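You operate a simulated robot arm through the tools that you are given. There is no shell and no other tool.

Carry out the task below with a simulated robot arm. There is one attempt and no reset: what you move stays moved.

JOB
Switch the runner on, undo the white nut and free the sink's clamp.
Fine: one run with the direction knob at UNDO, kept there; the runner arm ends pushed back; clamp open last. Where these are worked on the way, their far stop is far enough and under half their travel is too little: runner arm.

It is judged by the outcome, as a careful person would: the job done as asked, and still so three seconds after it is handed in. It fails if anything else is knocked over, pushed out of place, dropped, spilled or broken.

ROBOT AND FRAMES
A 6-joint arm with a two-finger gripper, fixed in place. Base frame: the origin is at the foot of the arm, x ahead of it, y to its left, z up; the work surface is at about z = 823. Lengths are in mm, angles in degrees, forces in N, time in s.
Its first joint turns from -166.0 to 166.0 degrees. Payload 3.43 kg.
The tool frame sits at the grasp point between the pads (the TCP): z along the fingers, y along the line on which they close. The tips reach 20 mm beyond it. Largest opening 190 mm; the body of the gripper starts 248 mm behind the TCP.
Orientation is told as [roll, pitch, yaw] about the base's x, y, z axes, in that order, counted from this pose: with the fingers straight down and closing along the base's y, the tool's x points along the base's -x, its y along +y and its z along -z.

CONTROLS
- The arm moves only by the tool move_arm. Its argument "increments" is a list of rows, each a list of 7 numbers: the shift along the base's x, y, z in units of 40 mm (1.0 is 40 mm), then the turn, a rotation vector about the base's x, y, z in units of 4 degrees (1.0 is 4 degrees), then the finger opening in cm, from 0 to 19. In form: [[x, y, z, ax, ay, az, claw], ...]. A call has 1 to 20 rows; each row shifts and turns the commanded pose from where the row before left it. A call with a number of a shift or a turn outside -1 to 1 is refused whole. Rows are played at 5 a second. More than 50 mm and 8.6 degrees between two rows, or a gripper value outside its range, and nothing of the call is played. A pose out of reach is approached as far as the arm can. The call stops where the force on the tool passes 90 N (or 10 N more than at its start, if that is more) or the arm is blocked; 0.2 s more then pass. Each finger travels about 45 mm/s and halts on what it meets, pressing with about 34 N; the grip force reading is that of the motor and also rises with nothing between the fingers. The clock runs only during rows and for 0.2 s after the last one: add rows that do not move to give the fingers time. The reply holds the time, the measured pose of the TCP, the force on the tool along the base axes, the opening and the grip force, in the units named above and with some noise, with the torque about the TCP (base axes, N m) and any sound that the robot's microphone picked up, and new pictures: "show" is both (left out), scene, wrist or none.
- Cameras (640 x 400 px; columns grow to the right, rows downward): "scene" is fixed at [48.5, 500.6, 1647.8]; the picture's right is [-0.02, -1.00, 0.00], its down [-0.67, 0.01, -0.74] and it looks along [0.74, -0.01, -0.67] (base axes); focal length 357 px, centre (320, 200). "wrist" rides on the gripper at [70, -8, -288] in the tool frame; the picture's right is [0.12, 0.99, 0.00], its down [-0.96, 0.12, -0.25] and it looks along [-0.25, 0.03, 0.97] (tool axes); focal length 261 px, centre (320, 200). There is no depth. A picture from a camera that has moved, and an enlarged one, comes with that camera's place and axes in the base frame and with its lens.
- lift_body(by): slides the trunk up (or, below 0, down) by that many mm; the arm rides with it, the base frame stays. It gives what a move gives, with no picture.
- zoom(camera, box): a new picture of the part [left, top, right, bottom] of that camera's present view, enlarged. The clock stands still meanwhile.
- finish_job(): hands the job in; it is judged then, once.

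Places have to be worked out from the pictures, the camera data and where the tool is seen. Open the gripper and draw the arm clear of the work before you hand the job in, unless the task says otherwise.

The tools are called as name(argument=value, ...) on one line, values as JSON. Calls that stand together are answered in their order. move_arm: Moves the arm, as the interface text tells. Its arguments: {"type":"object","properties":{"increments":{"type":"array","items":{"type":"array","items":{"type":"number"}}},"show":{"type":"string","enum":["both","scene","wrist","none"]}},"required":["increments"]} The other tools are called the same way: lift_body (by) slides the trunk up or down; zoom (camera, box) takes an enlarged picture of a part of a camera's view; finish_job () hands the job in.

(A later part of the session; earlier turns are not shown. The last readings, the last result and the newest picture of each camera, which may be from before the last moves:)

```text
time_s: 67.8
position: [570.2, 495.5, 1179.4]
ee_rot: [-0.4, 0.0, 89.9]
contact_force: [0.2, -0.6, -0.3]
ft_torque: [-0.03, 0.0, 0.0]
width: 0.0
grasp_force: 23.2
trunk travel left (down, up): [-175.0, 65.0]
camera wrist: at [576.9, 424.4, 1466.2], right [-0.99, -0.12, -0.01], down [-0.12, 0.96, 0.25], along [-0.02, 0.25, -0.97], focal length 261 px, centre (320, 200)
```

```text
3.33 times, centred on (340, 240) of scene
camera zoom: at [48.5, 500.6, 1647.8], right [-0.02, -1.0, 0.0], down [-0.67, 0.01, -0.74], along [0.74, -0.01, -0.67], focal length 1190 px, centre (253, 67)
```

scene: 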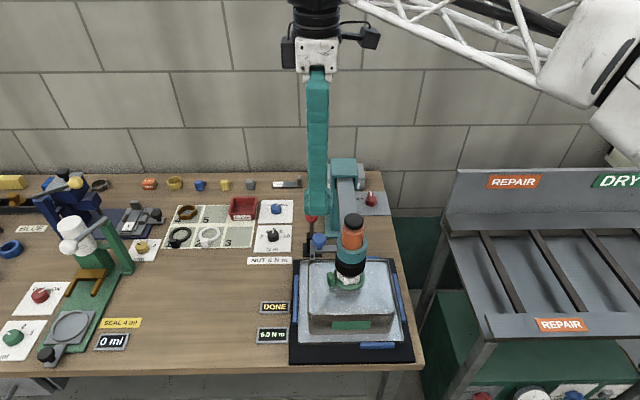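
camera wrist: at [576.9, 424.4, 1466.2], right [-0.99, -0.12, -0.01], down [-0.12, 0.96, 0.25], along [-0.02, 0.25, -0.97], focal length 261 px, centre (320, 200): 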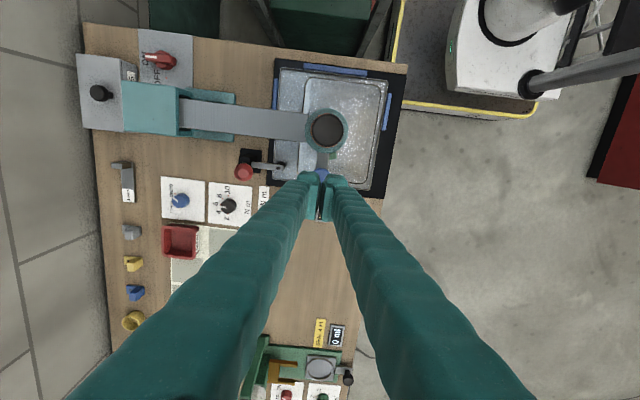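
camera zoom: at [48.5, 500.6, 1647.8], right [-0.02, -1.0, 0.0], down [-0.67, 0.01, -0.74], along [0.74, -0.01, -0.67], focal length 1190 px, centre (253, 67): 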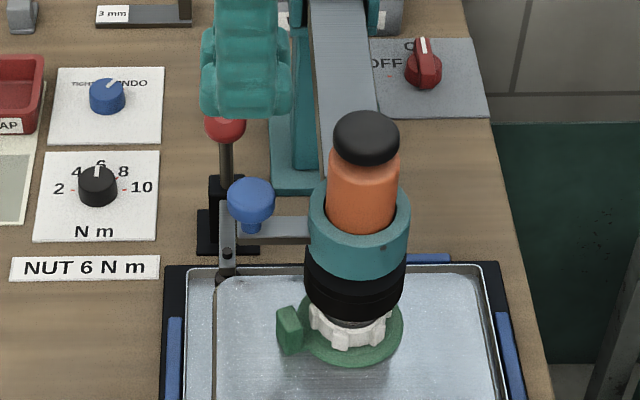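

The arm stays over the nut by itself. The cap is at about (571.5, 421.5) with its top near z ≈ 1120; I move the closed fingers above it and lower.

move_arm(increments=[[0.03, -0.9, 0, 0, 0, 0, 0], [0, -0.95, 0, 0, 0, 0, 0], [0, 0, -0.5, 0, 0, 0, 0], [0, 0, -0.3, 0, 0, 0, 0], [0, 0, 0, 0, 0, 0, 0]], show="both")

zoom(camera="scene", box=[270, 160, 410, 280])

```text
time_s: 69.0
position: [570.7, 421.3, 1147.3]
ee_rot: [-0.4, 0.0, 90.1]
contact_force: [-0.2, 0.0, 1.1]
ft_torque: [-0.04, -0.03, 0.0]
width: 0.0
grasp_force: 33.8
trunk travel left (down, up): [-175.0, 65.0]
camera wrist: at [577.9, 350.9, 1433.7], right [-0.99, -0.12, -0.01], down [-0.12, 0.96, 0.25], along [-0.02, 0.25, -0.97], focal length 261 px, centre (320, 200)
```

scene: 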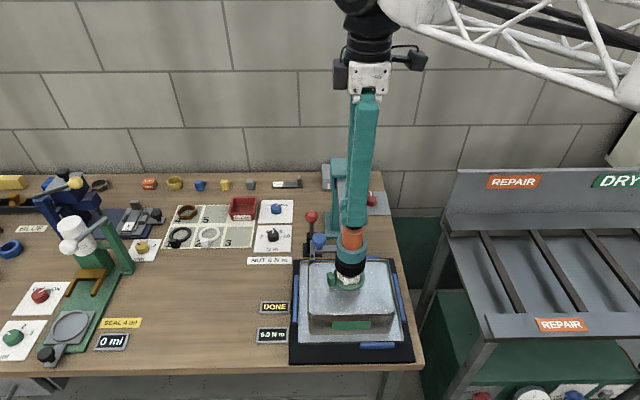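
wrist: 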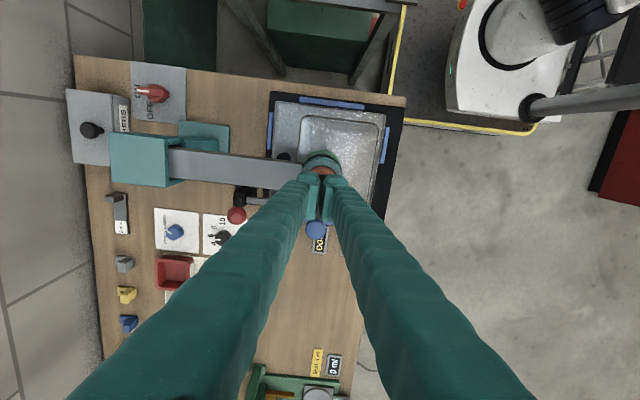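

```text
3.33 times, centred on (340, 220) of scene
camera zoom: at [48.5, 500.6, 1647.8], right [-0.02, -1.0, 0.0], down [-0.67, 0.01, -0.74], along [0.74, -0.01, -0.67], focal length 1190 px, centre (253, 133)
```

zoom: 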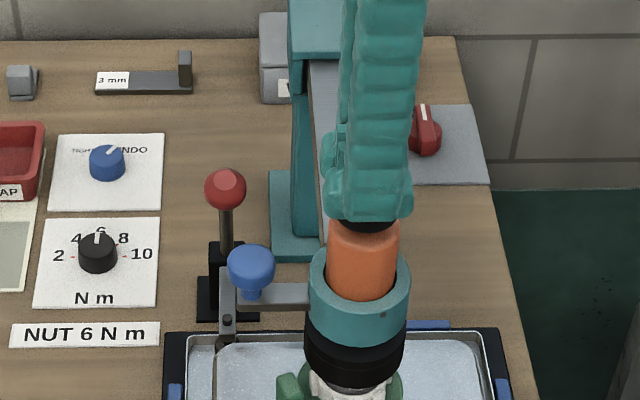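

Fingers are right above the cap. I lower in small steps and feel for it.

move_arm(increments=[[0, 0, -0.1, 0, 0, 0, 0], [0, 0, -0.1, 0, 0, 0, 0], [0, 0, -0.1, 0, 0, 0, 0], [0, 0, -0.1, 0, 0, 0, 0], [0, 0, -0.1, 0, 0, 0, 0]], show="none")

```text
time_s: 70.2
position: [571.4, 422.0, 1126.9]
ee_rot: [-0.3, 0.0, 90.0]
contact_force: [0.5, -1.5, 5.8]
ft_torque: [-0.02, 0.06, -0.06]
width: 0.1
grasp_force: 33.8
trunk travel left (down, up): [-175.0, 65.0]
```

A light contact of about 6 N appears, perhaps the start of the cap's travel. I press on in small steps.

move_arm(increments=[[0, 0, -0.1, 0, 0, 0, 0], [0, 0, -0.1, 0, 0, 0, 0], [0, 0, -0.1, 0, 0, 0, 0], [0, 0, -0.1, 0, 0, 0, 0]], show="scene")

zoom(camera="scene", box=[240, 180, 420, 350])

```text
time_s: 71.2
position: [571.6, 422.2, 1109.6]
ee_rot: [-0.3, 0.0, 90.1]
contact_force: [-0.4, 0.9, 8.5]
ft_torque: [0.01, 0.1, -0.08]
width: 6.0
grasp_force: 34.1
trunk travel left (down, up): [-175.0, 65.0]
```

scene: 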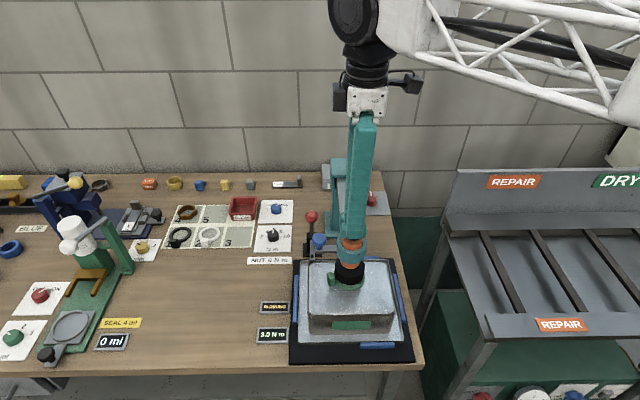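

```text
2.35 times, centred on (330, 265) of scene
camera zoom: at [48.5, 500.6, 1647.8], right [-0.02, -1.0, 0.0], down [-0.67, 0.01, -0.74], along [0.74, -0.01, -0.67], focal length 840 px, centre (296, 47)
```

zoom: 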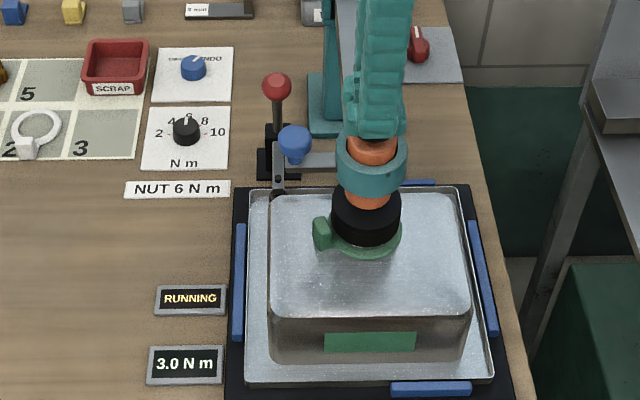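

The display shows RUNNING, 3.0 N m — the runner has lowered onto the nut. I hold it there until it finishes.

move_arm(increments=[[0, 0, 0, 0, 0, 0, 0], [0, 0, 0, 0, 0, 0, 0], [0, 0, 0, 0, 0, 0, 0], [0, 0, 0, 0, 0, 0, 0], [0, 0, 0, 0, 0, 0, 0]], show="scene")

zoom(camera="scene", box=[240, 180, 420, 350])

```text
time_s: 72.4
position: [571.3, 421.4, 1111.7]
ee_rot: [-0.4, 0.0, 89.9]
contact_force: [-2.5, 1.4, 7.2]
ft_torque: [0.07, 0.14, -0.04]
width: 5.9
grasp_force: 34.5
trunk travel left (down, up): [-175.0, 65.0]
```

scene: 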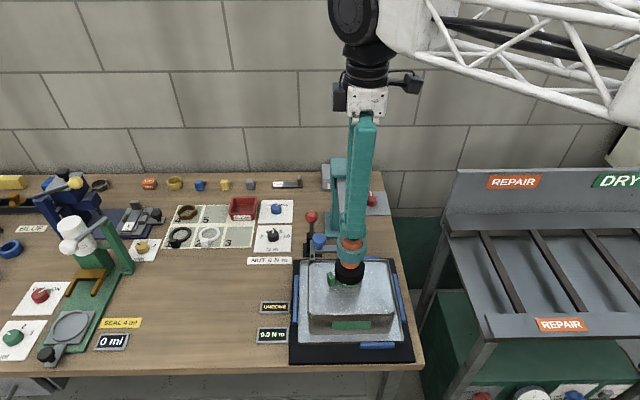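

```text
2.35 times, centred on (330, 265) of scene
camera zoom: at [48.5, 500.6, 1647.8], right [-0.02, -1.0, 0.0], down [-0.67, 0.01, -0.74], along [0.74, -0.01, -0.67], focal length 840 px, centre (296, 47)
```

zoom: 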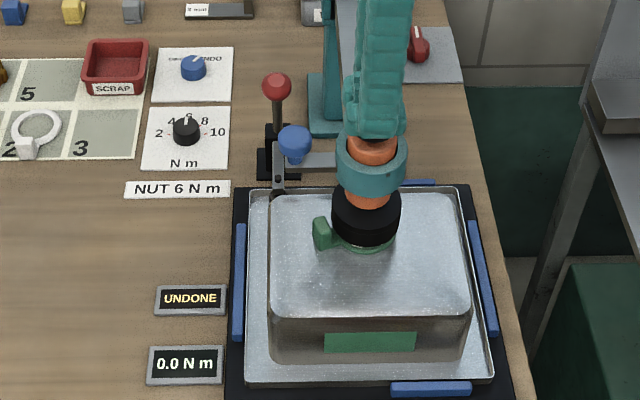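

It reads UNDONE, 0.0 N m. I raise slowly so the runner springs back up, watching for any sticking.

move_arm(increments=[[0, 0, 0.1, 0, 0, 0, 0], [0, 0, 0.1, 0, 0, 0, 0], [0, 0, 0.2, 0, 0, 0, 0], [0, 0, 0.2, 0, 0, 0, 0], [0, 0, 0.2, 0, 0, 0, 0]], show="both")

zoom(camera="scene", box=[240, 180, 420, 350])

```text
time_s: 73.6
position: [571.6, 422.3, 1141.7]
ee_rot: [-0.4, 0.0, 89.9]
contact_force: [0.6, -0.5, 2.4]
ft_torque: [-0.04, 0.02, 0.0]
width: 0.3
grasp_force: 34.6
trunk travel left (down, up): [-175.0, 65.0]
camera wrist: at [578.3, 350.8, 1429.2], right [-0.99, -0.12, -0.01], down [-0.12, 0.96, 0.25], along [-0.02, 0.25, -0.97], focal length 261 px, centre (320, 200)
```

scene: 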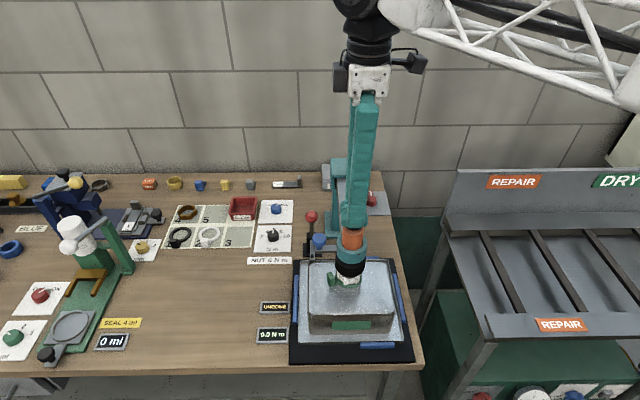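
wrist: 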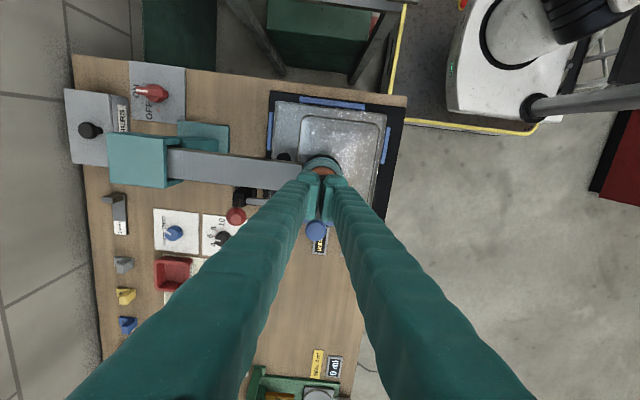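

```text
2.35 times, centred on (330, 265) of scene
camera zoom: at [48.5, 500.6, 1647.8], right [-0.02, -1.0, 0.0], down [-0.67, 0.01, -0.74], along [0.74, -0.01, -0.67], focal length 840 px, centre (296, 47)
```

zoom: 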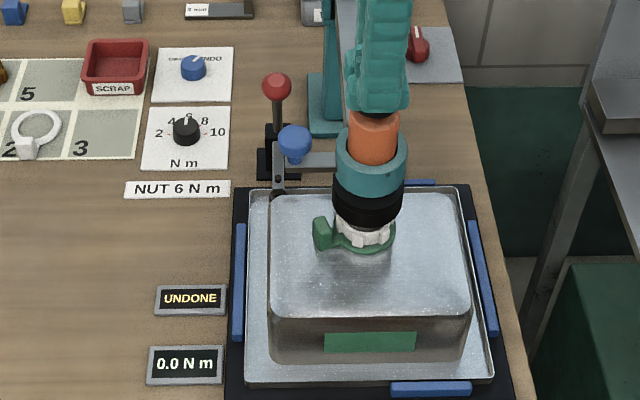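

The runner sprang back up. I rise, move back over the blue ball, open and lower around it again.

move_arm(increments=[[0, 0, 0.9, 0, 0, 0, 0], [0, 0.9, 0, 0, 0, 0, 3], [0, 0.93, 0, 0, 0, 0, 7], [0, 0, 0, 0, 0, 0, 7], [0, 0, 0, 0, 0, 0, 7], [0, 0, -0.8, 0, 0, 0, 7], [0, 0, -0.8, 0, 0, 0, 7], [0, 0, 0, 0, 0, 0, 7]], show="both")

zoom(camera="wrist", box=[220, 60, 440, 240])

```text
time_s: 75.4
position: [571.5, 495.1, 1113.4]
ee_rot: [-0.4, -0.1, 90.0]
contact_force: [-0.5, 0.0, 0.1]
ft_torque: [-0.02, 0.0, -0.03]
width: 70.1
grasp_force: 0.2
trunk travel left (down, up): [-175.0, 65.0]
camera wrist: at [578.2, 424.6, 1401.0], right [-0.99, -0.12, -0.01], down [-0.12, 0.96, 0.25], along [-0.02, 0.25, -0.97], focal length 261 px, centre (320, 200)
```

scene: 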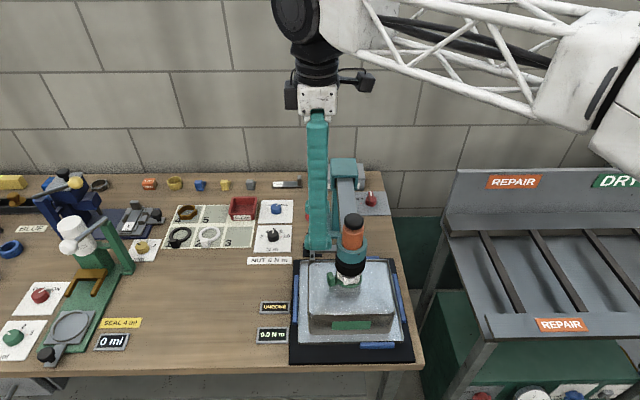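
wrist: 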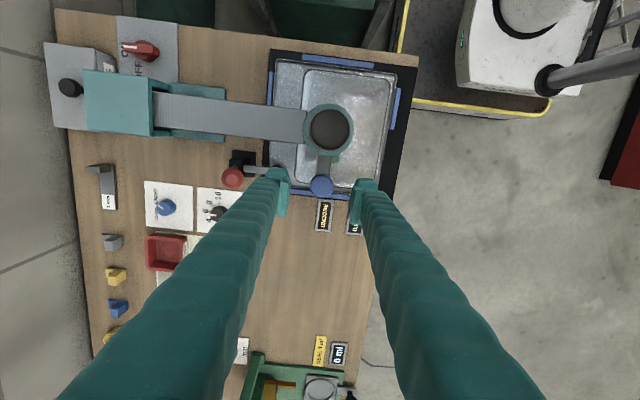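

```text
2.22 times, centred on (330, 150) of wrist
camera zoom: at [578.2, 424.6, 1401.0], right [-0.99, -0.12, -0.01], down [-0.12, 0.96, 0.25], along [-0.02, 0.25, -0.97], focal length 579 px, centre (298, 311)
```

zoom: 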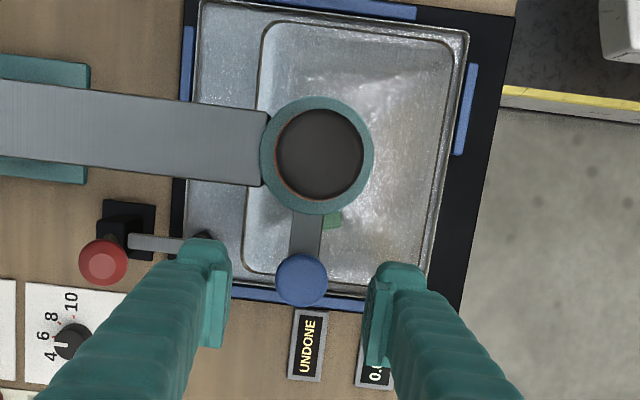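

Ball is centred between the fingers again; I lower, close, and begin pushing back +x.

move_arm(increments=[[0, 0, -0.75, 0, 0, 0, 7], [0, 0, -0.73, 0, 0, 0, 7], [0, 0, 0, 0, 0, 0, 2], [0, 0, 0, 0, 0, 0, 2], [0, 0, 0, 0, 0, 0, 2], [0, 0, 0, 0, 0, 0, 2], [0, 0, 0, 0, 0, 0, 2], [0.25, 0, 0, 0, 0, 0, 2], [0.25, 0, 0, 0, 0, 0, 2], [0.25, 0, 0, 0, 0, 0, 2], [0.25, 0, 0, 0, 0, 0, 2], [0.25, 0, 0, 0, 0, 0, 2], [0.25, 0, 0, 0, 0, 0, 2], [0.25, 0, 0, 0, 0, 0, 2], [0.25, 0, 0, 0, 0, 0, 2], [0.25, 0, 0, 0, 0, 0, 2], [0.25, 0, 0, 0, 0, 0, 2]], show="scene")

```text
time_s: 79.0
position: [672.9, 493.9, 1054.9]
ee_rot: [-0.4, 0.1, 90.0]
contact_force: [1.5, 8.5, -11.5]
ft_torque: [-0.19, 0.08, -0.19]
width: 27.6
grasp_force: 45.5
trunk travel left (down, up): [-175.0, 65.0]
```

scene: 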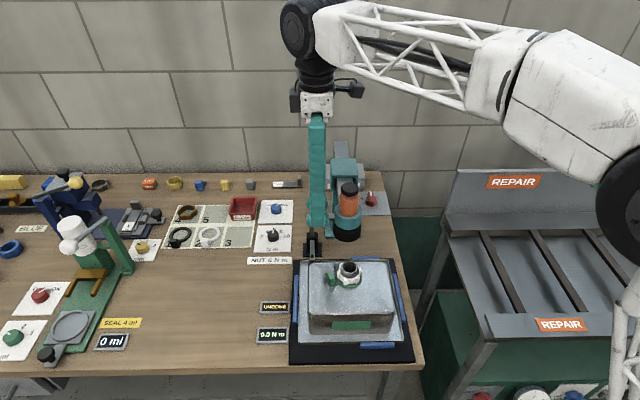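

The arm comes back freely; I push the remaining ~35–40 mm to the back stop.

move_arm(increments=[[0.25, 0, 0, 0, 0, 0, 2], [0.25, 0, 0, 0, 0, 0, 2], [0.2, 0, 0, 0, 0, 0, 2], [0.15, 0, 0, 0, 0, 0, 2], [0.1, 0, 0, 0, 0, 0, 2], [0.1, 0, 0, 0, 0, 0, 2]], show="none")

```text
time_s: 80.4
position: [709.4, 495.9, 1054.5]
ee_rot: [-0.1, 0.2, 90.1]
contact_force: [-37.9, -3.2, -15.9]
ft_torque: [-0.22, -0.09, -0.5]
width: 28.1
grasp_force: 44.7
trunk travel left (down, up): [-175.0, 65.0]
```

The arm is back against its rear stop (−38 N at x = 709). I release, rise, and move off to look at the clamp.

move_arm(increments=[[-0.08, 0, 0, 0, 0, 0, 2], [0, 0, 0, 0, 0, 0, 6], [0, 0, 0, 0, 0, 0, 7], [0, 0, 0.5, 0, 0, 0, 7], [0, 0, 0.9, 0, 0, 0, 7], [0, 0, 0.9, 0, 0, 0, 7], [-0.6, 0.2, 0.3, 0, 0, -1, 7], [-0.9, 0.2, 0.2, 0, 0, -1, 7], [-0.9, 0.3, 0, 0, 0, -1, 7], [-0.9, 0.3, 0, 0, 0, -1, 7], [-0.6, 0.4, 0, 0, 0, -1, 7], [0, 0.2, 0, 0, 0, -1, 7], [0, 0.2, 0, 0, 0, -1, 7], [0, 0, 0, 0, 0, -1, 7], [0, 0, 0, 0, 0, -1, 7], [0, 0, 0, 0, 0, -1, 7]], show="both")

zoom(camera="scene", box=[270, 170, 410, 290])

zoom(camera="scene", box=[240, 240, 420, 370])

```text
time_s: 83.8
position: [553.8, 566.9, 1168.0]
ee_rot: [-0.4, 0.0, 50.0]
contact_force: [0.3, -0.1, 0.2]
ft_torque: [-0.03, -0.02, -0.01]
width: 70.1
grasp_force: 0.0
trunk travel left (down, up): [-175.0, 65.0]
camera wrist: at [514.0, 508.4, 1454.2], right [-0.84, 0.55, -0.01], down [0.53, 0.81, 0.25], along [0.14, 0.2, -0.97], focal length 261 px, centre (320, 200)
```

scene: 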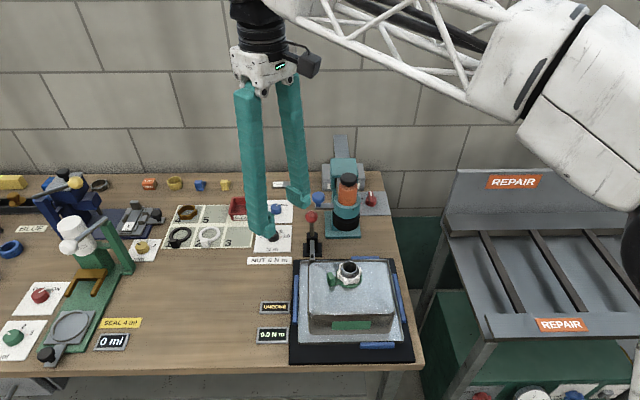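
wrist: 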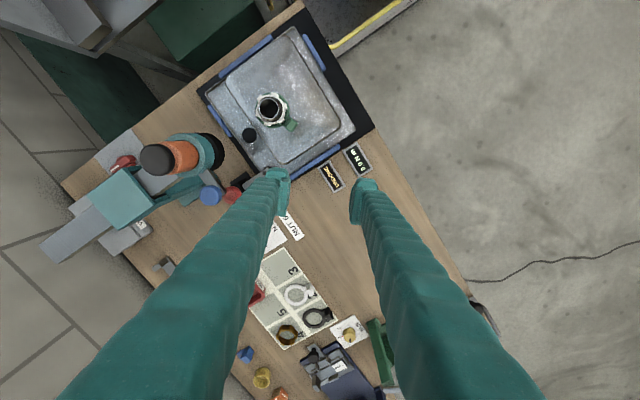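

```text
3.33 times, centred on (340, 230) of scene
camera zoom: at [48.5, 500.6, 1647.8], right [-0.02, -1.0, 0.0], down [-0.67, 0.01, -0.74], along [0.74, -0.01, -0.67], focal length 1190 px, centre (253, 100)
```

zoom: 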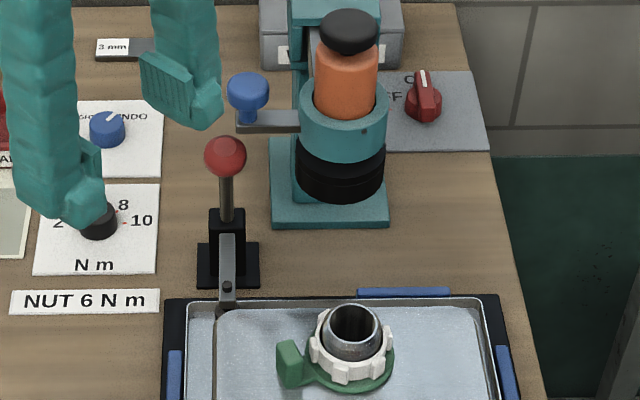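

```text
3.08 times, centred on (330, 305) of scene
camera zoom: at [48.5, 500.6, 1647.8], right [-0.02, -1.0, 0.0], down [-0.67, 0.01, -0.74], along [0.74, -0.01, -0.67], focal length 1098 px, centre (289, -123)
```

zoom: 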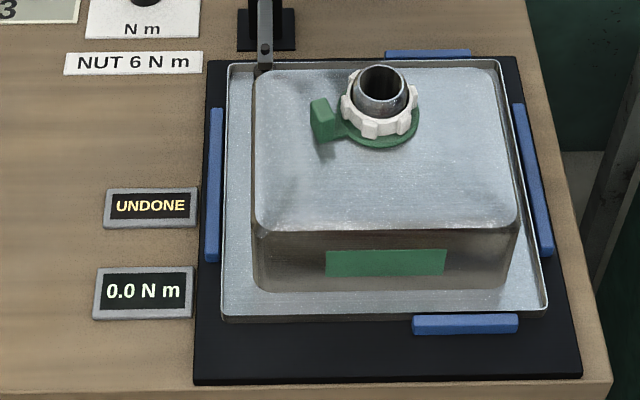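

The nut shows loosened, display UNDONE, knob and switch unchanged, and the runner arm is back. For the clamp I'll push its red ball toward +x (raising the hold-down bar), with closed fingers tilted so they pass beside the blue handle; first I set the orientation here, clear of everything.

move_arm(increments=[[0, 0, 0, 0, 0, -1, 4], [0, 0, 0, 0, 0, -1, 2], [0, 0, 0, 0, 0, -1, 0], [0, 0, 0, 0, 0, -1, 0], [0, 0, 0, 0, 0, -1, 0], [0, 0, 0, 0, 0, -1, 0], [0, 0, 0, 0, 0, -1, 0], [0, 0, 0, 0, 0, -1, 0], [0, 0, 0, 0, 0, -1, 0], [0, 0, 0, 0, 0, -1, 0], [0, 0, 0, 0, 0, -1, 0], [0, 0, 0, 0, 0, -1, 0], [0, 0, 0, 0, 0, -0.5, 0], [0, 0, 0, 0, -1, 0, 0], [0, 0, 0, 0, -1, 0, 0], [0, 0, 0, 0, -1, 0, 0], [0, 0, 0, 0, -1, 0, 0], [0, 0, 0, 0, -1, 0, 0]], show="none")

move_arm(increments=[[0.3, 0, -0.3, -1, 0, 0, 0], [0.3, 0, -0.3, -1, 0, 0, 0], [0.3, 0, -0.3, -1, 0, 0, 0], [0.3, 0, -0.3, -1, 0, 0, 0], [0.3, 0, -0.3, -1, 0, 0, 0], [0.3, 0, -0.3, -1, 0, 0, 0], [0.3, 0, -0.3, -1, 0, 0, 0], [0, 0, 0, 0, 0, 0, 0]], show="both")

zoom(camera="wrist", box=[160, 40, 380, 220])

zoom(camera="scene", box=[250, 170, 370, 280])

```text
time_s: 87.6
position: [555.0, 565.6, 1167.2]
ee_rot: [-0.5, -20.0, 0.0]
contact_force: [0.8, -0.2, -0.3]
ft_torque: [-0.05, 0.11, -0.02]
width: 0.0
grasp_force: 33.6
trunk travel left (down, up): [-175.0, 65.0]
```

```text
time_s: 89.4
position: [637.7, 566.8, 1081.7]
ee_rot: [-30.0, -17.4, 9.9]
contact_force: [0.3, 0.3, -0.7]
ft_torque: [-0.07, -0.03, -0.03]
width: 0.2
grasp_force: 33.7
trunk travel left (down, up): [-175.0, 65.0]
camera wrist: at [474.4, 676.6, 1301.9], right [-0.11, 0.85, -0.51], down [0.82, 0.37, 0.44], along [0.56, -0.37, -0.74], focal length 261 px, centre (320, 200)
```

scene: 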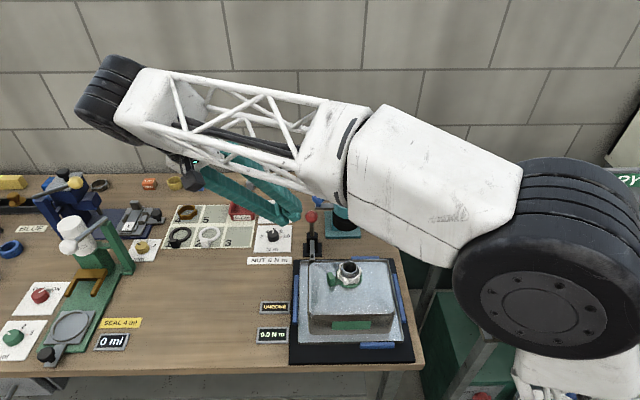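
wrist: 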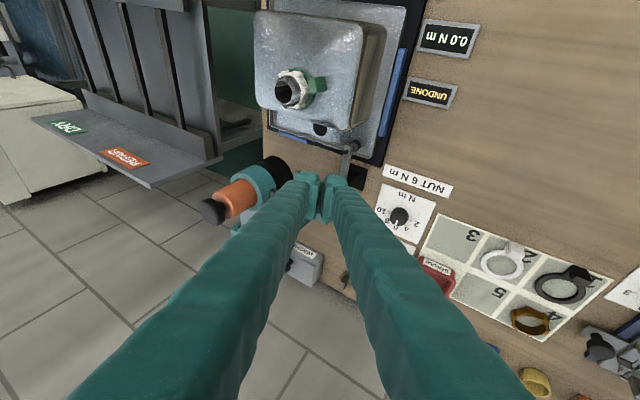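

```text
2.22 times, centred on (270, 130) of wrist
camera zoom: at [474.4, 676.6, 1301.9], right [-0.11, 0.85, -0.51], down [0.82, 0.37, 0.44], along [0.56, -0.37, -0.74], focal length 579 px, centre (431, 356)
```

zoom: 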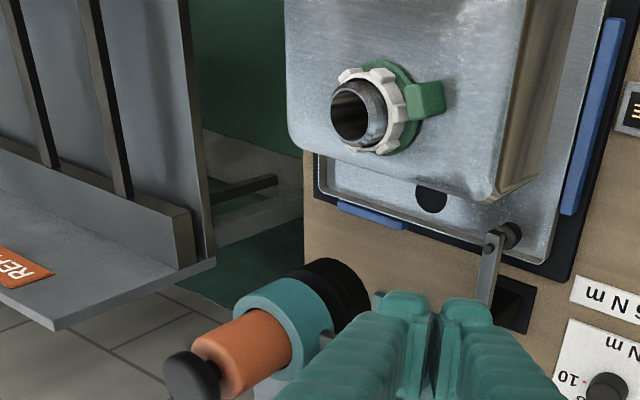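

```text
3.64 times, centred on (310, 225) of scene
camera zoom: at [48.5, 500.6, 1647.8], right [-0.02, -1.0, 0.0], down [-0.67, 0.01, -0.74], along [0.74, -0.01, -0.67], focal length 1298 px, centre (356, 109)
```

zoom: 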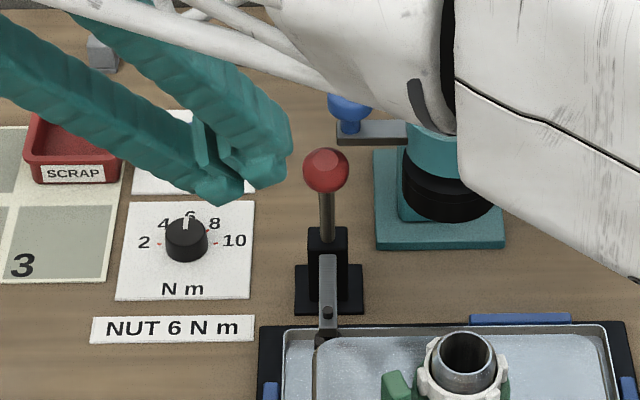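

Orientation is set and everything is clear. I move the fingertips down to just −x of the red ball.

move_arm(increments=[[0, -0.3, -0.6, 0, 0, 0, 0], [0, -0.3, -0.6, 0, 0, 0, 0], [0.1, -0.4, -0.6, 0, 0, 0, 0], [0.2, -0.3, -0.66, 0, 0, 0, 0], [0, 0, 0, 0, 0, 0, 0]], show="both")

zoom(camera="wrist", box=[230, 100, 410, 240])

zoom(camera="scene", box=[250, 170, 370, 280])

```text
time_s: 90.6
position: [650.0, 514.9, 983.6]
ee_rot: [-30.0, -17.6, 9.7]
contact_force: [0.4, 0.8, 0.7]
ft_torque: [0.01, -0.01, 0.01]
width: 0.0
grasp_force: 33.8
trunk travel left (down, up): [-175.0, 65.0]
camera wrist: at [485.9, 623.9, 1204.0], right [-0.11, 0.85, -0.51], down [0.82, 0.37, 0.44], along [0.56, -0.37, -0.74], focal length 261 px, centre (320, 200)
```

scene: 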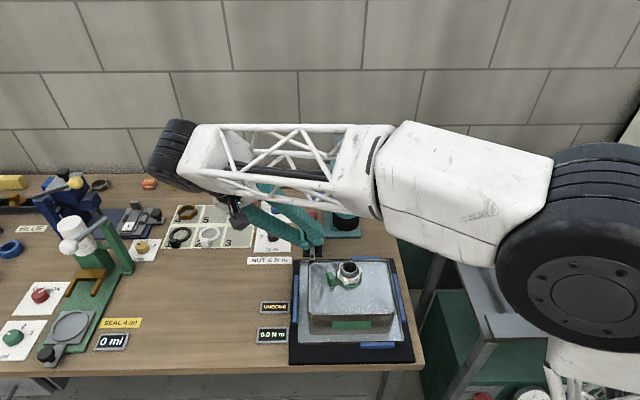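
wrist: 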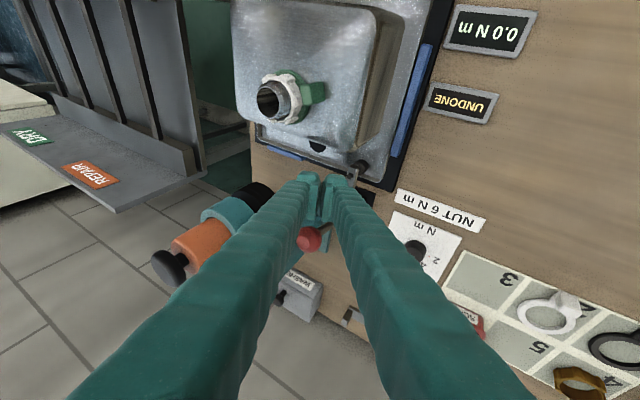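

```text
2.86 times, centred on (320, 170) of wrist
camera zoom: at [485.9, 623.9, 1204.0], right [-0.11, 0.85, -0.51], down [0.82, 0.37, 0.44], along [0.56, -0.37, -0.74], focal length 745 px, centre (320, 286)
```

zoom: 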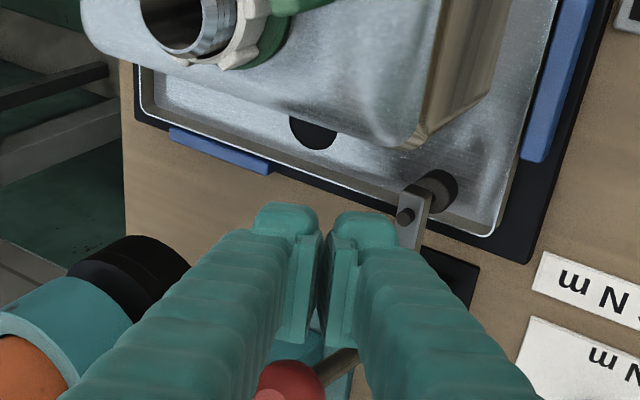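

```text
3.64 times, centred on (310, 225) of scene
camera zoom: at [48.5, 500.6, 1647.8], right [-0.02, -1.0, 0.0], down [-0.67, 0.01, -0.74], along [0.74, -0.01, -0.67], focal length 1298 px, centre (356, 109)
```

zoom: 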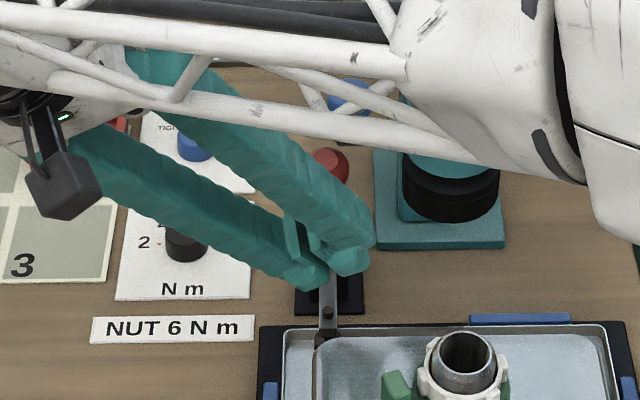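

The fingers stand directly in front of the red ball. I push +x in small steps and watch the force and lever.

move_arm(increments=[[0.2, -0.05, 0, 0, 0, 0, 0], [0.2, 0, 0, 0, 0, 0, 0], [0.2, 0, 0, 0, 0, 0, 0], [0.2, 0, 0, 0, 0, 0, 0], [0.2, 0, 0, 0, 0, 0, 0]], show="both")

zoom(camera="wrist", box=[230, 120, 410, 260])

zoom(camera="scene", box=[250, 170, 370, 280])

```text
time_s: 91.8
position: [690.8, 512.6, 984.1]
ee_rot: [-30.1, -17.4, 9.8]
contact_force: [-1.3, -0.2, -2.3]
ft_torque: [0.03, 0.06, -0.03]
width: 0.2
grasp_force: 34.2
trunk travel left (down, up): [-175.0, 65.0]
camera wrist: at [525.9, 622.3, 1203.6], right [-0.11, 0.85, -0.51], down [0.82, 0.37, 0.44], along [0.56, -0.37, -0.74], focal length 261 px, centre (320, 200)
```

scene: 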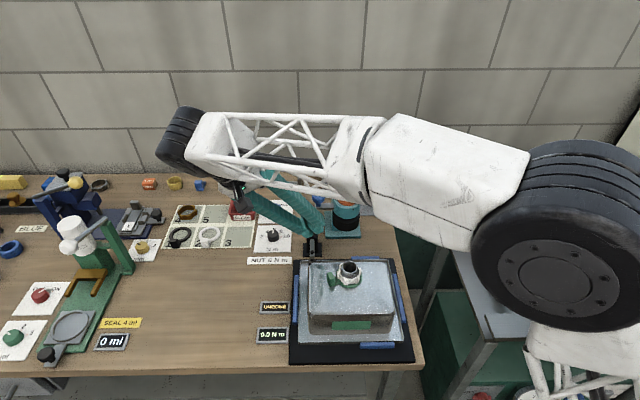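
wrist: 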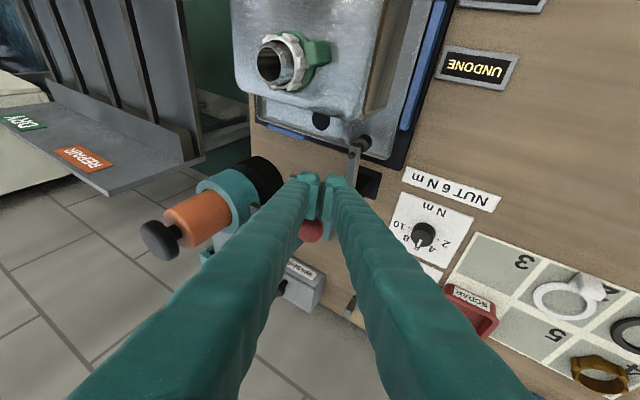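

```text
2.86 times, centred on (320, 190) of wrist
camera zoom: at [525.9, 622.3, 1203.6], right [-0.11, 0.85, -0.51], down [0.82, 0.37, 0.44], along [0.56, -0.37, -0.74], focal length 745 px, centre (320, 229)
```

zoom: 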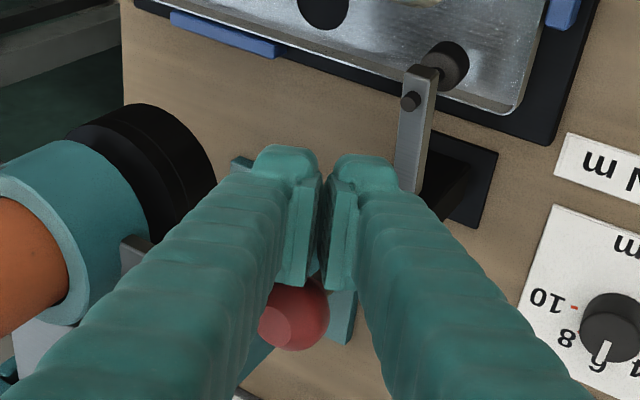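

```text
3.64 times, centred on (310, 225) of scene
camera zoom: at [48.5, 500.6, 1647.8], right [-0.02, -1.0, 0.0], down [-0.67, 0.01, -0.74], along [0.74, -0.01, -0.67], focal length 1298 px, centre (356, 109)
```

zoom: 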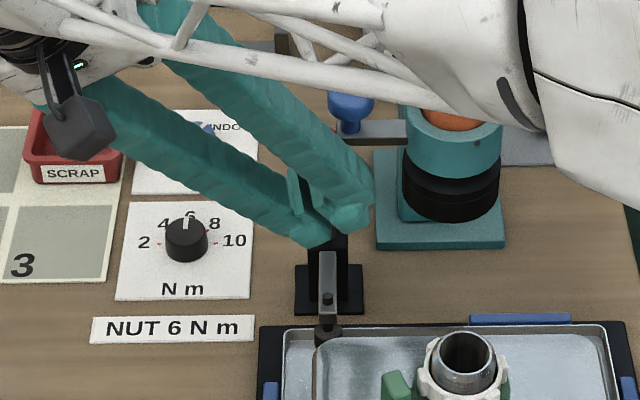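

The hold-down bar's pin is already rising, with very low force, so the direction is right. I keep pushing +x with a slight descent along the ball's arc.

move_arm(increments=[[0.2, 0, -0.02, 0, 0, 0, 0], [0.2, 0, -0.03, 0, 0, 0, 0], [0.2, 0, -0.04, 0, 0, 0, 0], [0.2, 0, -0.06, 0, 0, 0, 0], [0.2, 0, -0.08, 0, 0, 0, 0]], show="both")

zoom(camera="wrist", box=[230, 120, 410, 260])

zoom(camera="scene", box=[250, 170, 370, 280])

```text
time_s: 92.4
position: [694.1, 511.9, 980.7]
ee_rot: [-29.9, -16.8, 9.3]
contact_force: [-62.5, 16.9, 1.4]
ft_torque: [-0.71, -2.52, -0.81]
width: 0.0
grasp_force: 34.1
trunk travel left (down, up): [-175.0, 65.0]
stopped in row 3: the force on the tool passed its limit at 105 N (the readings are from after the stop); the commanded pose is now the measured one
camera wrist: at [532.8, 622.9, 1203.4], right [-0.11, 0.85, -0.51], down [0.83, 0.36, 0.43], along [0.55, -0.37, -0.75], focal length 261 px, centre (320, 200)
```

scene: 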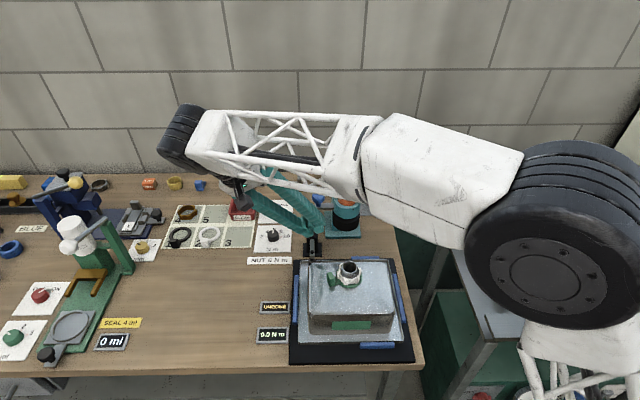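
wrist: 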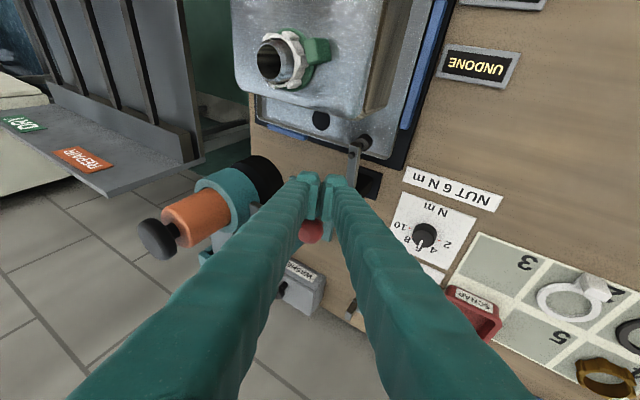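

```text
2.86 times, centred on (320, 190) of wrist
camera zoom: at [532.8, 622.9, 1203.4], right [-0.11, 0.85, -0.51], down [0.83, 0.36, 0.43], along [0.55, -0.37, -0.75], focal length 745 px, centre (320, 229)
```

zoom: 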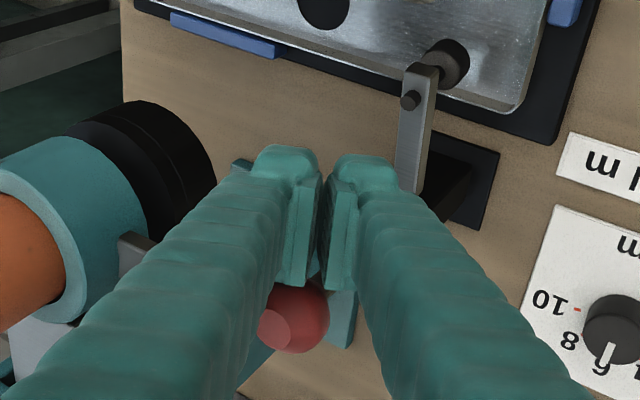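

```text
3.64 times, centred on (310, 225) of scene
camera zoom: at [48.5, 500.6, 1647.8], right [-0.02, -1.0, 0.0], down [-0.67, 0.01, -0.74], along [0.74, -0.01, -0.67], focal length 1298 px, centre (356, 109)
```

zoom: 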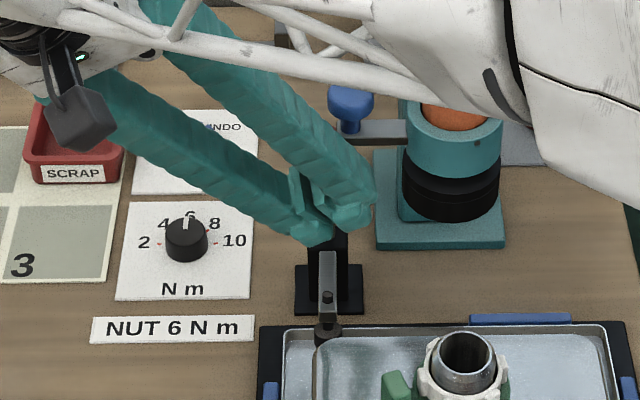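

Torque readings place the contact about 40 mm above the TCP — the thick part of the fingers met the end of the runner's handle bar (already at its rear stop, so nothing moved out of place). I back off and re-plan: lean more and push lower, on the lever's stem just below the ball.

move_arm(increments=[[-0.5, 0, 0, 0, 0, 0, 0], [-0.6, 0.05, 0, -0.5, 0, 0, 0], [0, 0.05, -0.2, -1, 0, 0, 0], [0, 0.05, -0.3, -0.5, 0, 0, 0], [0, 0, -0.15, 0, 0, 0, 0], [0, 0, 0, 0, 0, 0, 0]], show="both")

zoom(camera="wrist", box=[230, 120, 410, 260])

zoom(camera="scene", box=[250, 170, 370, 280])

```text
time_s: 93.8
position: [656.7, 515.8, 956.3]
ee_rot: [-38.2, -15.4, 11.6]
contact_force: [0.4, -0.3, 0.3]
ft_torque: [0.01, 0.0, 0.02]
width: 0.0
grasp_force: 33.9
trunk travel left (down, up): [-175.0, 65.0]
camera wrist: at [494.0, 656.6, 1159.1], right [-0.11, 0.77, -0.62], down [0.83, 0.42, 0.38], along [0.55, -0.47, -0.69], focal length 261 px, centre (320, 200)
```

scene: 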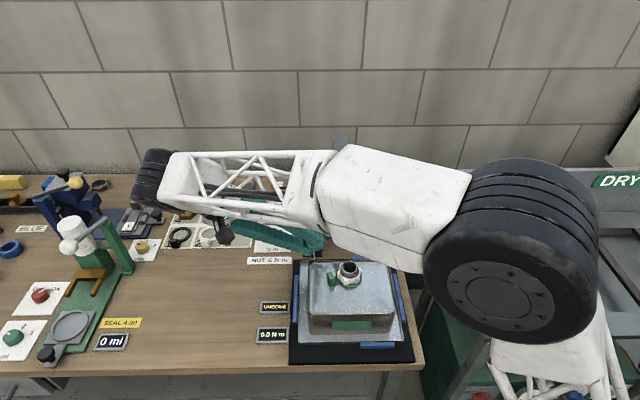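
wrist: 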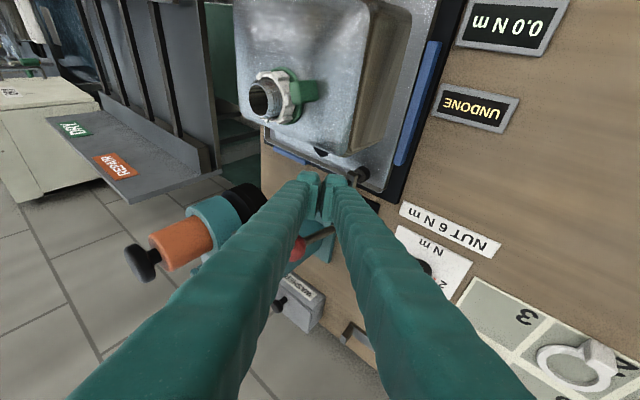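

```text
2.86 times, centred on (320, 190) of wrist
camera zoom: at [494.0, 656.6, 1159.1], right [-0.11, 0.77, -0.62], down [0.83, 0.42, 0.38], along [0.55, -0.47, -0.69], focal length 745 px, centre (320, 229)
```

zoom: 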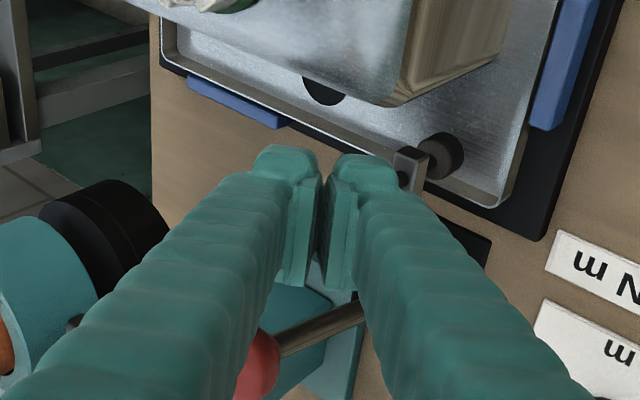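

```text
3.64 times, centred on (310, 225) of scene
camera zoom: at [48.5, 500.6, 1647.8], right [-0.02, -1.0, 0.0], down [-0.67, 0.01, -0.74], along [0.74, -0.01, -0.67], focal length 1298 px, centre (356, 109)
```

zoom: 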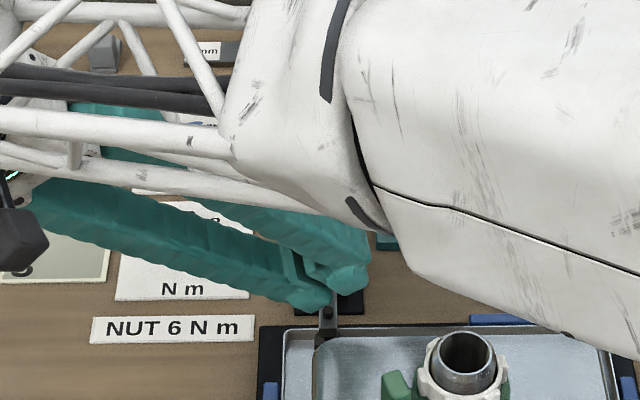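

Fingers now lean farther and sit lower, with the stem in their path and the forearm well away from the runner. I push +x again carefully.

move_arm(increments=[[0.2, 0, 0, 0, 0, 0, 0], [0.2, 0, 0, 0, 0, 0, 0], [0.15, 0, 0, 0, 0, 0, 0], [0.15, 0, 0, 0, 0, 0, 0], [0.15, 0, 0, 0, 0, 0, 0]], show="both")

zoom(camera="wrist", box=[230, 120, 410, 260])

```text
time_s: 95.0
position: [690.2, 516.7, 954.8]
ee_rot: [-38.2, -15.6, 11.7]
contact_force: [-4.7, -0.4, 0.7]
ft_torque: [0.04, -0.13, -0.08]
width: 0.0
grasp_force: 34.3
trunk travel left (down, up): [-175.0, 65.0]
camera wrist: at [527.5, 656.8, 1158.7], right [-0.11, 0.77, -0.62], down [0.83, 0.42, 0.38], along [0.55, -0.47, -0.69], focal length 261 px, centre (320, 200)
```

scene: 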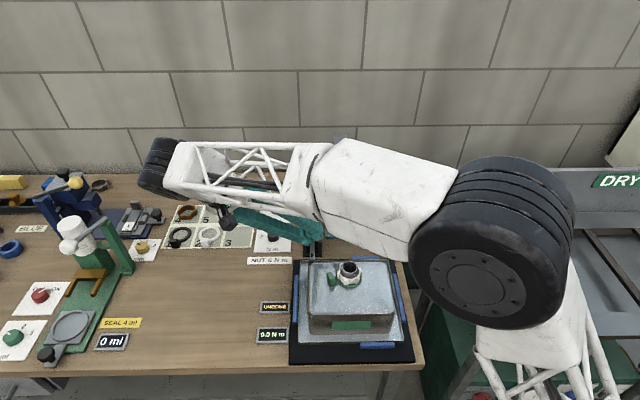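
wrist: 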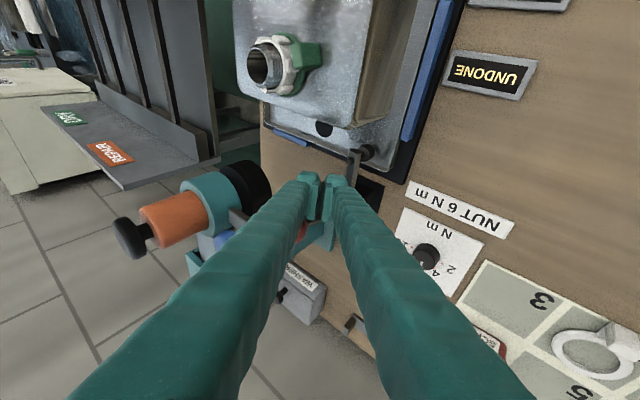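

```text
2.86 times, centred on (320, 190) of wrist
camera zoom: at [527.5, 656.8, 1158.7], right [-0.11, 0.77, -0.62], down [0.83, 0.42, 0.38], along [0.55, -0.47, -0.69], focal length 745 px, centre (320, 229)
```

zoom: 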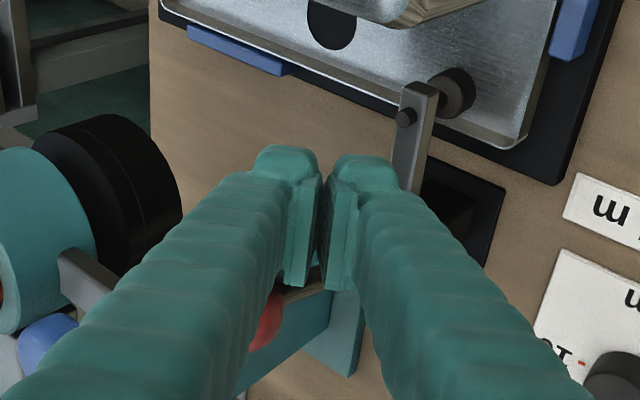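

Contact with the lever begins (−5 N), and the blue handle is clear to the left. I keep going.

move_arm(increments=[[0.15, 0, 0, 0, 0, 0, 0], [0.15, 0, 0, 0, 0, 0, 0], [0.15, 0, 0, 0, 0, 0, 0], [0.15, 0, 0, 0, 0, 0, 0]], show="both")

zoom(camera="wrist", box=[210, 90, 430, 270])

zoom(camera="scene", box=[250, 190, 370, 300])

```text
time_s: 96.0
position: [713.5, 514.3, 954.6]
ee_rot: [-38.2, -15.6, 11.6]
contact_force: [-1.1, -1.0, -1.5]
ft_torque: [-0.01, 0.02, -0.03]
width: 0.0
grasp_force: 34.1
trunk travel left (down, up): [-175.0, 65.0]
camera wrist: at [552.6, 655.8, 1158.8], right [-0.11, 0.77, -0.62], down [0.83, 0.42, 0.38], along [0.55, -0.47, -0.69], focal length 261 px, centre (320, 200)
```

scene: 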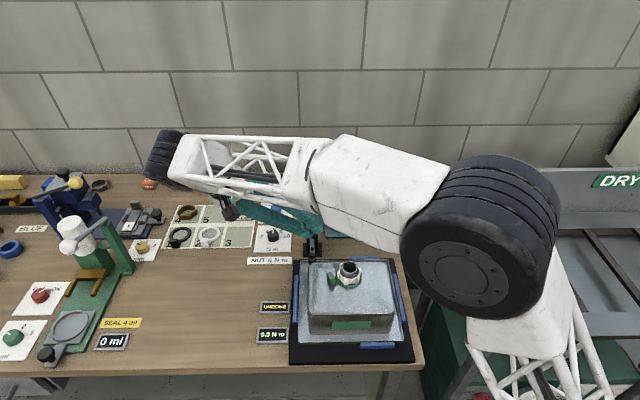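
wrist: 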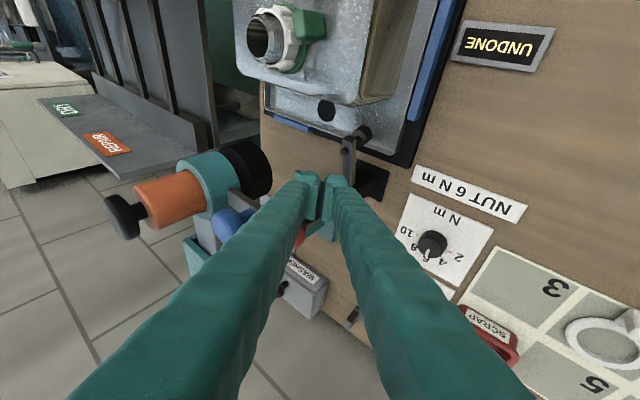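

```text
2.22 times, centred on (320, 180) of wrist
camera zoom: at [552.6, 655.8, 1158.8], right [-0.11, 0.77, -0.62], down [0.83, 0.42, 0.38], along [0.55, -0.47, -0.69], focal length 579 px, centre (320, 244)
```

zoom: 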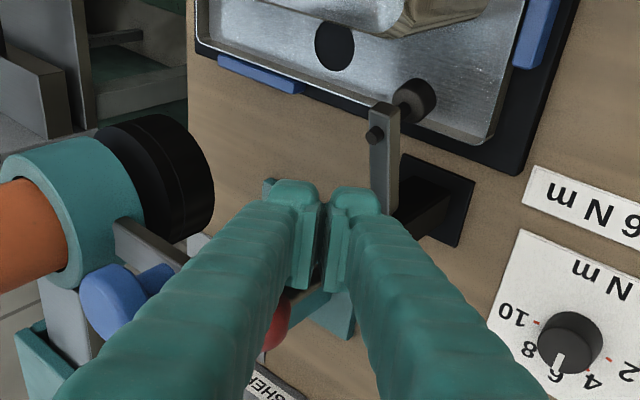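

```text
3.64 times, centred on (310, 245) of scene
camera zoom: at [48.5, 500.6, 1647.8], right [-0.02, -1.0, 0.0], down [-0.67, 0.01, -0.74], along [0.74, -0.01, -0.67], focal length 1298 px, centre (356, 36)
```

zoom: 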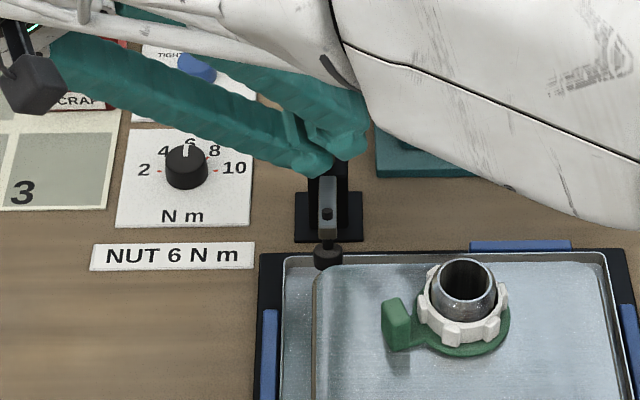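

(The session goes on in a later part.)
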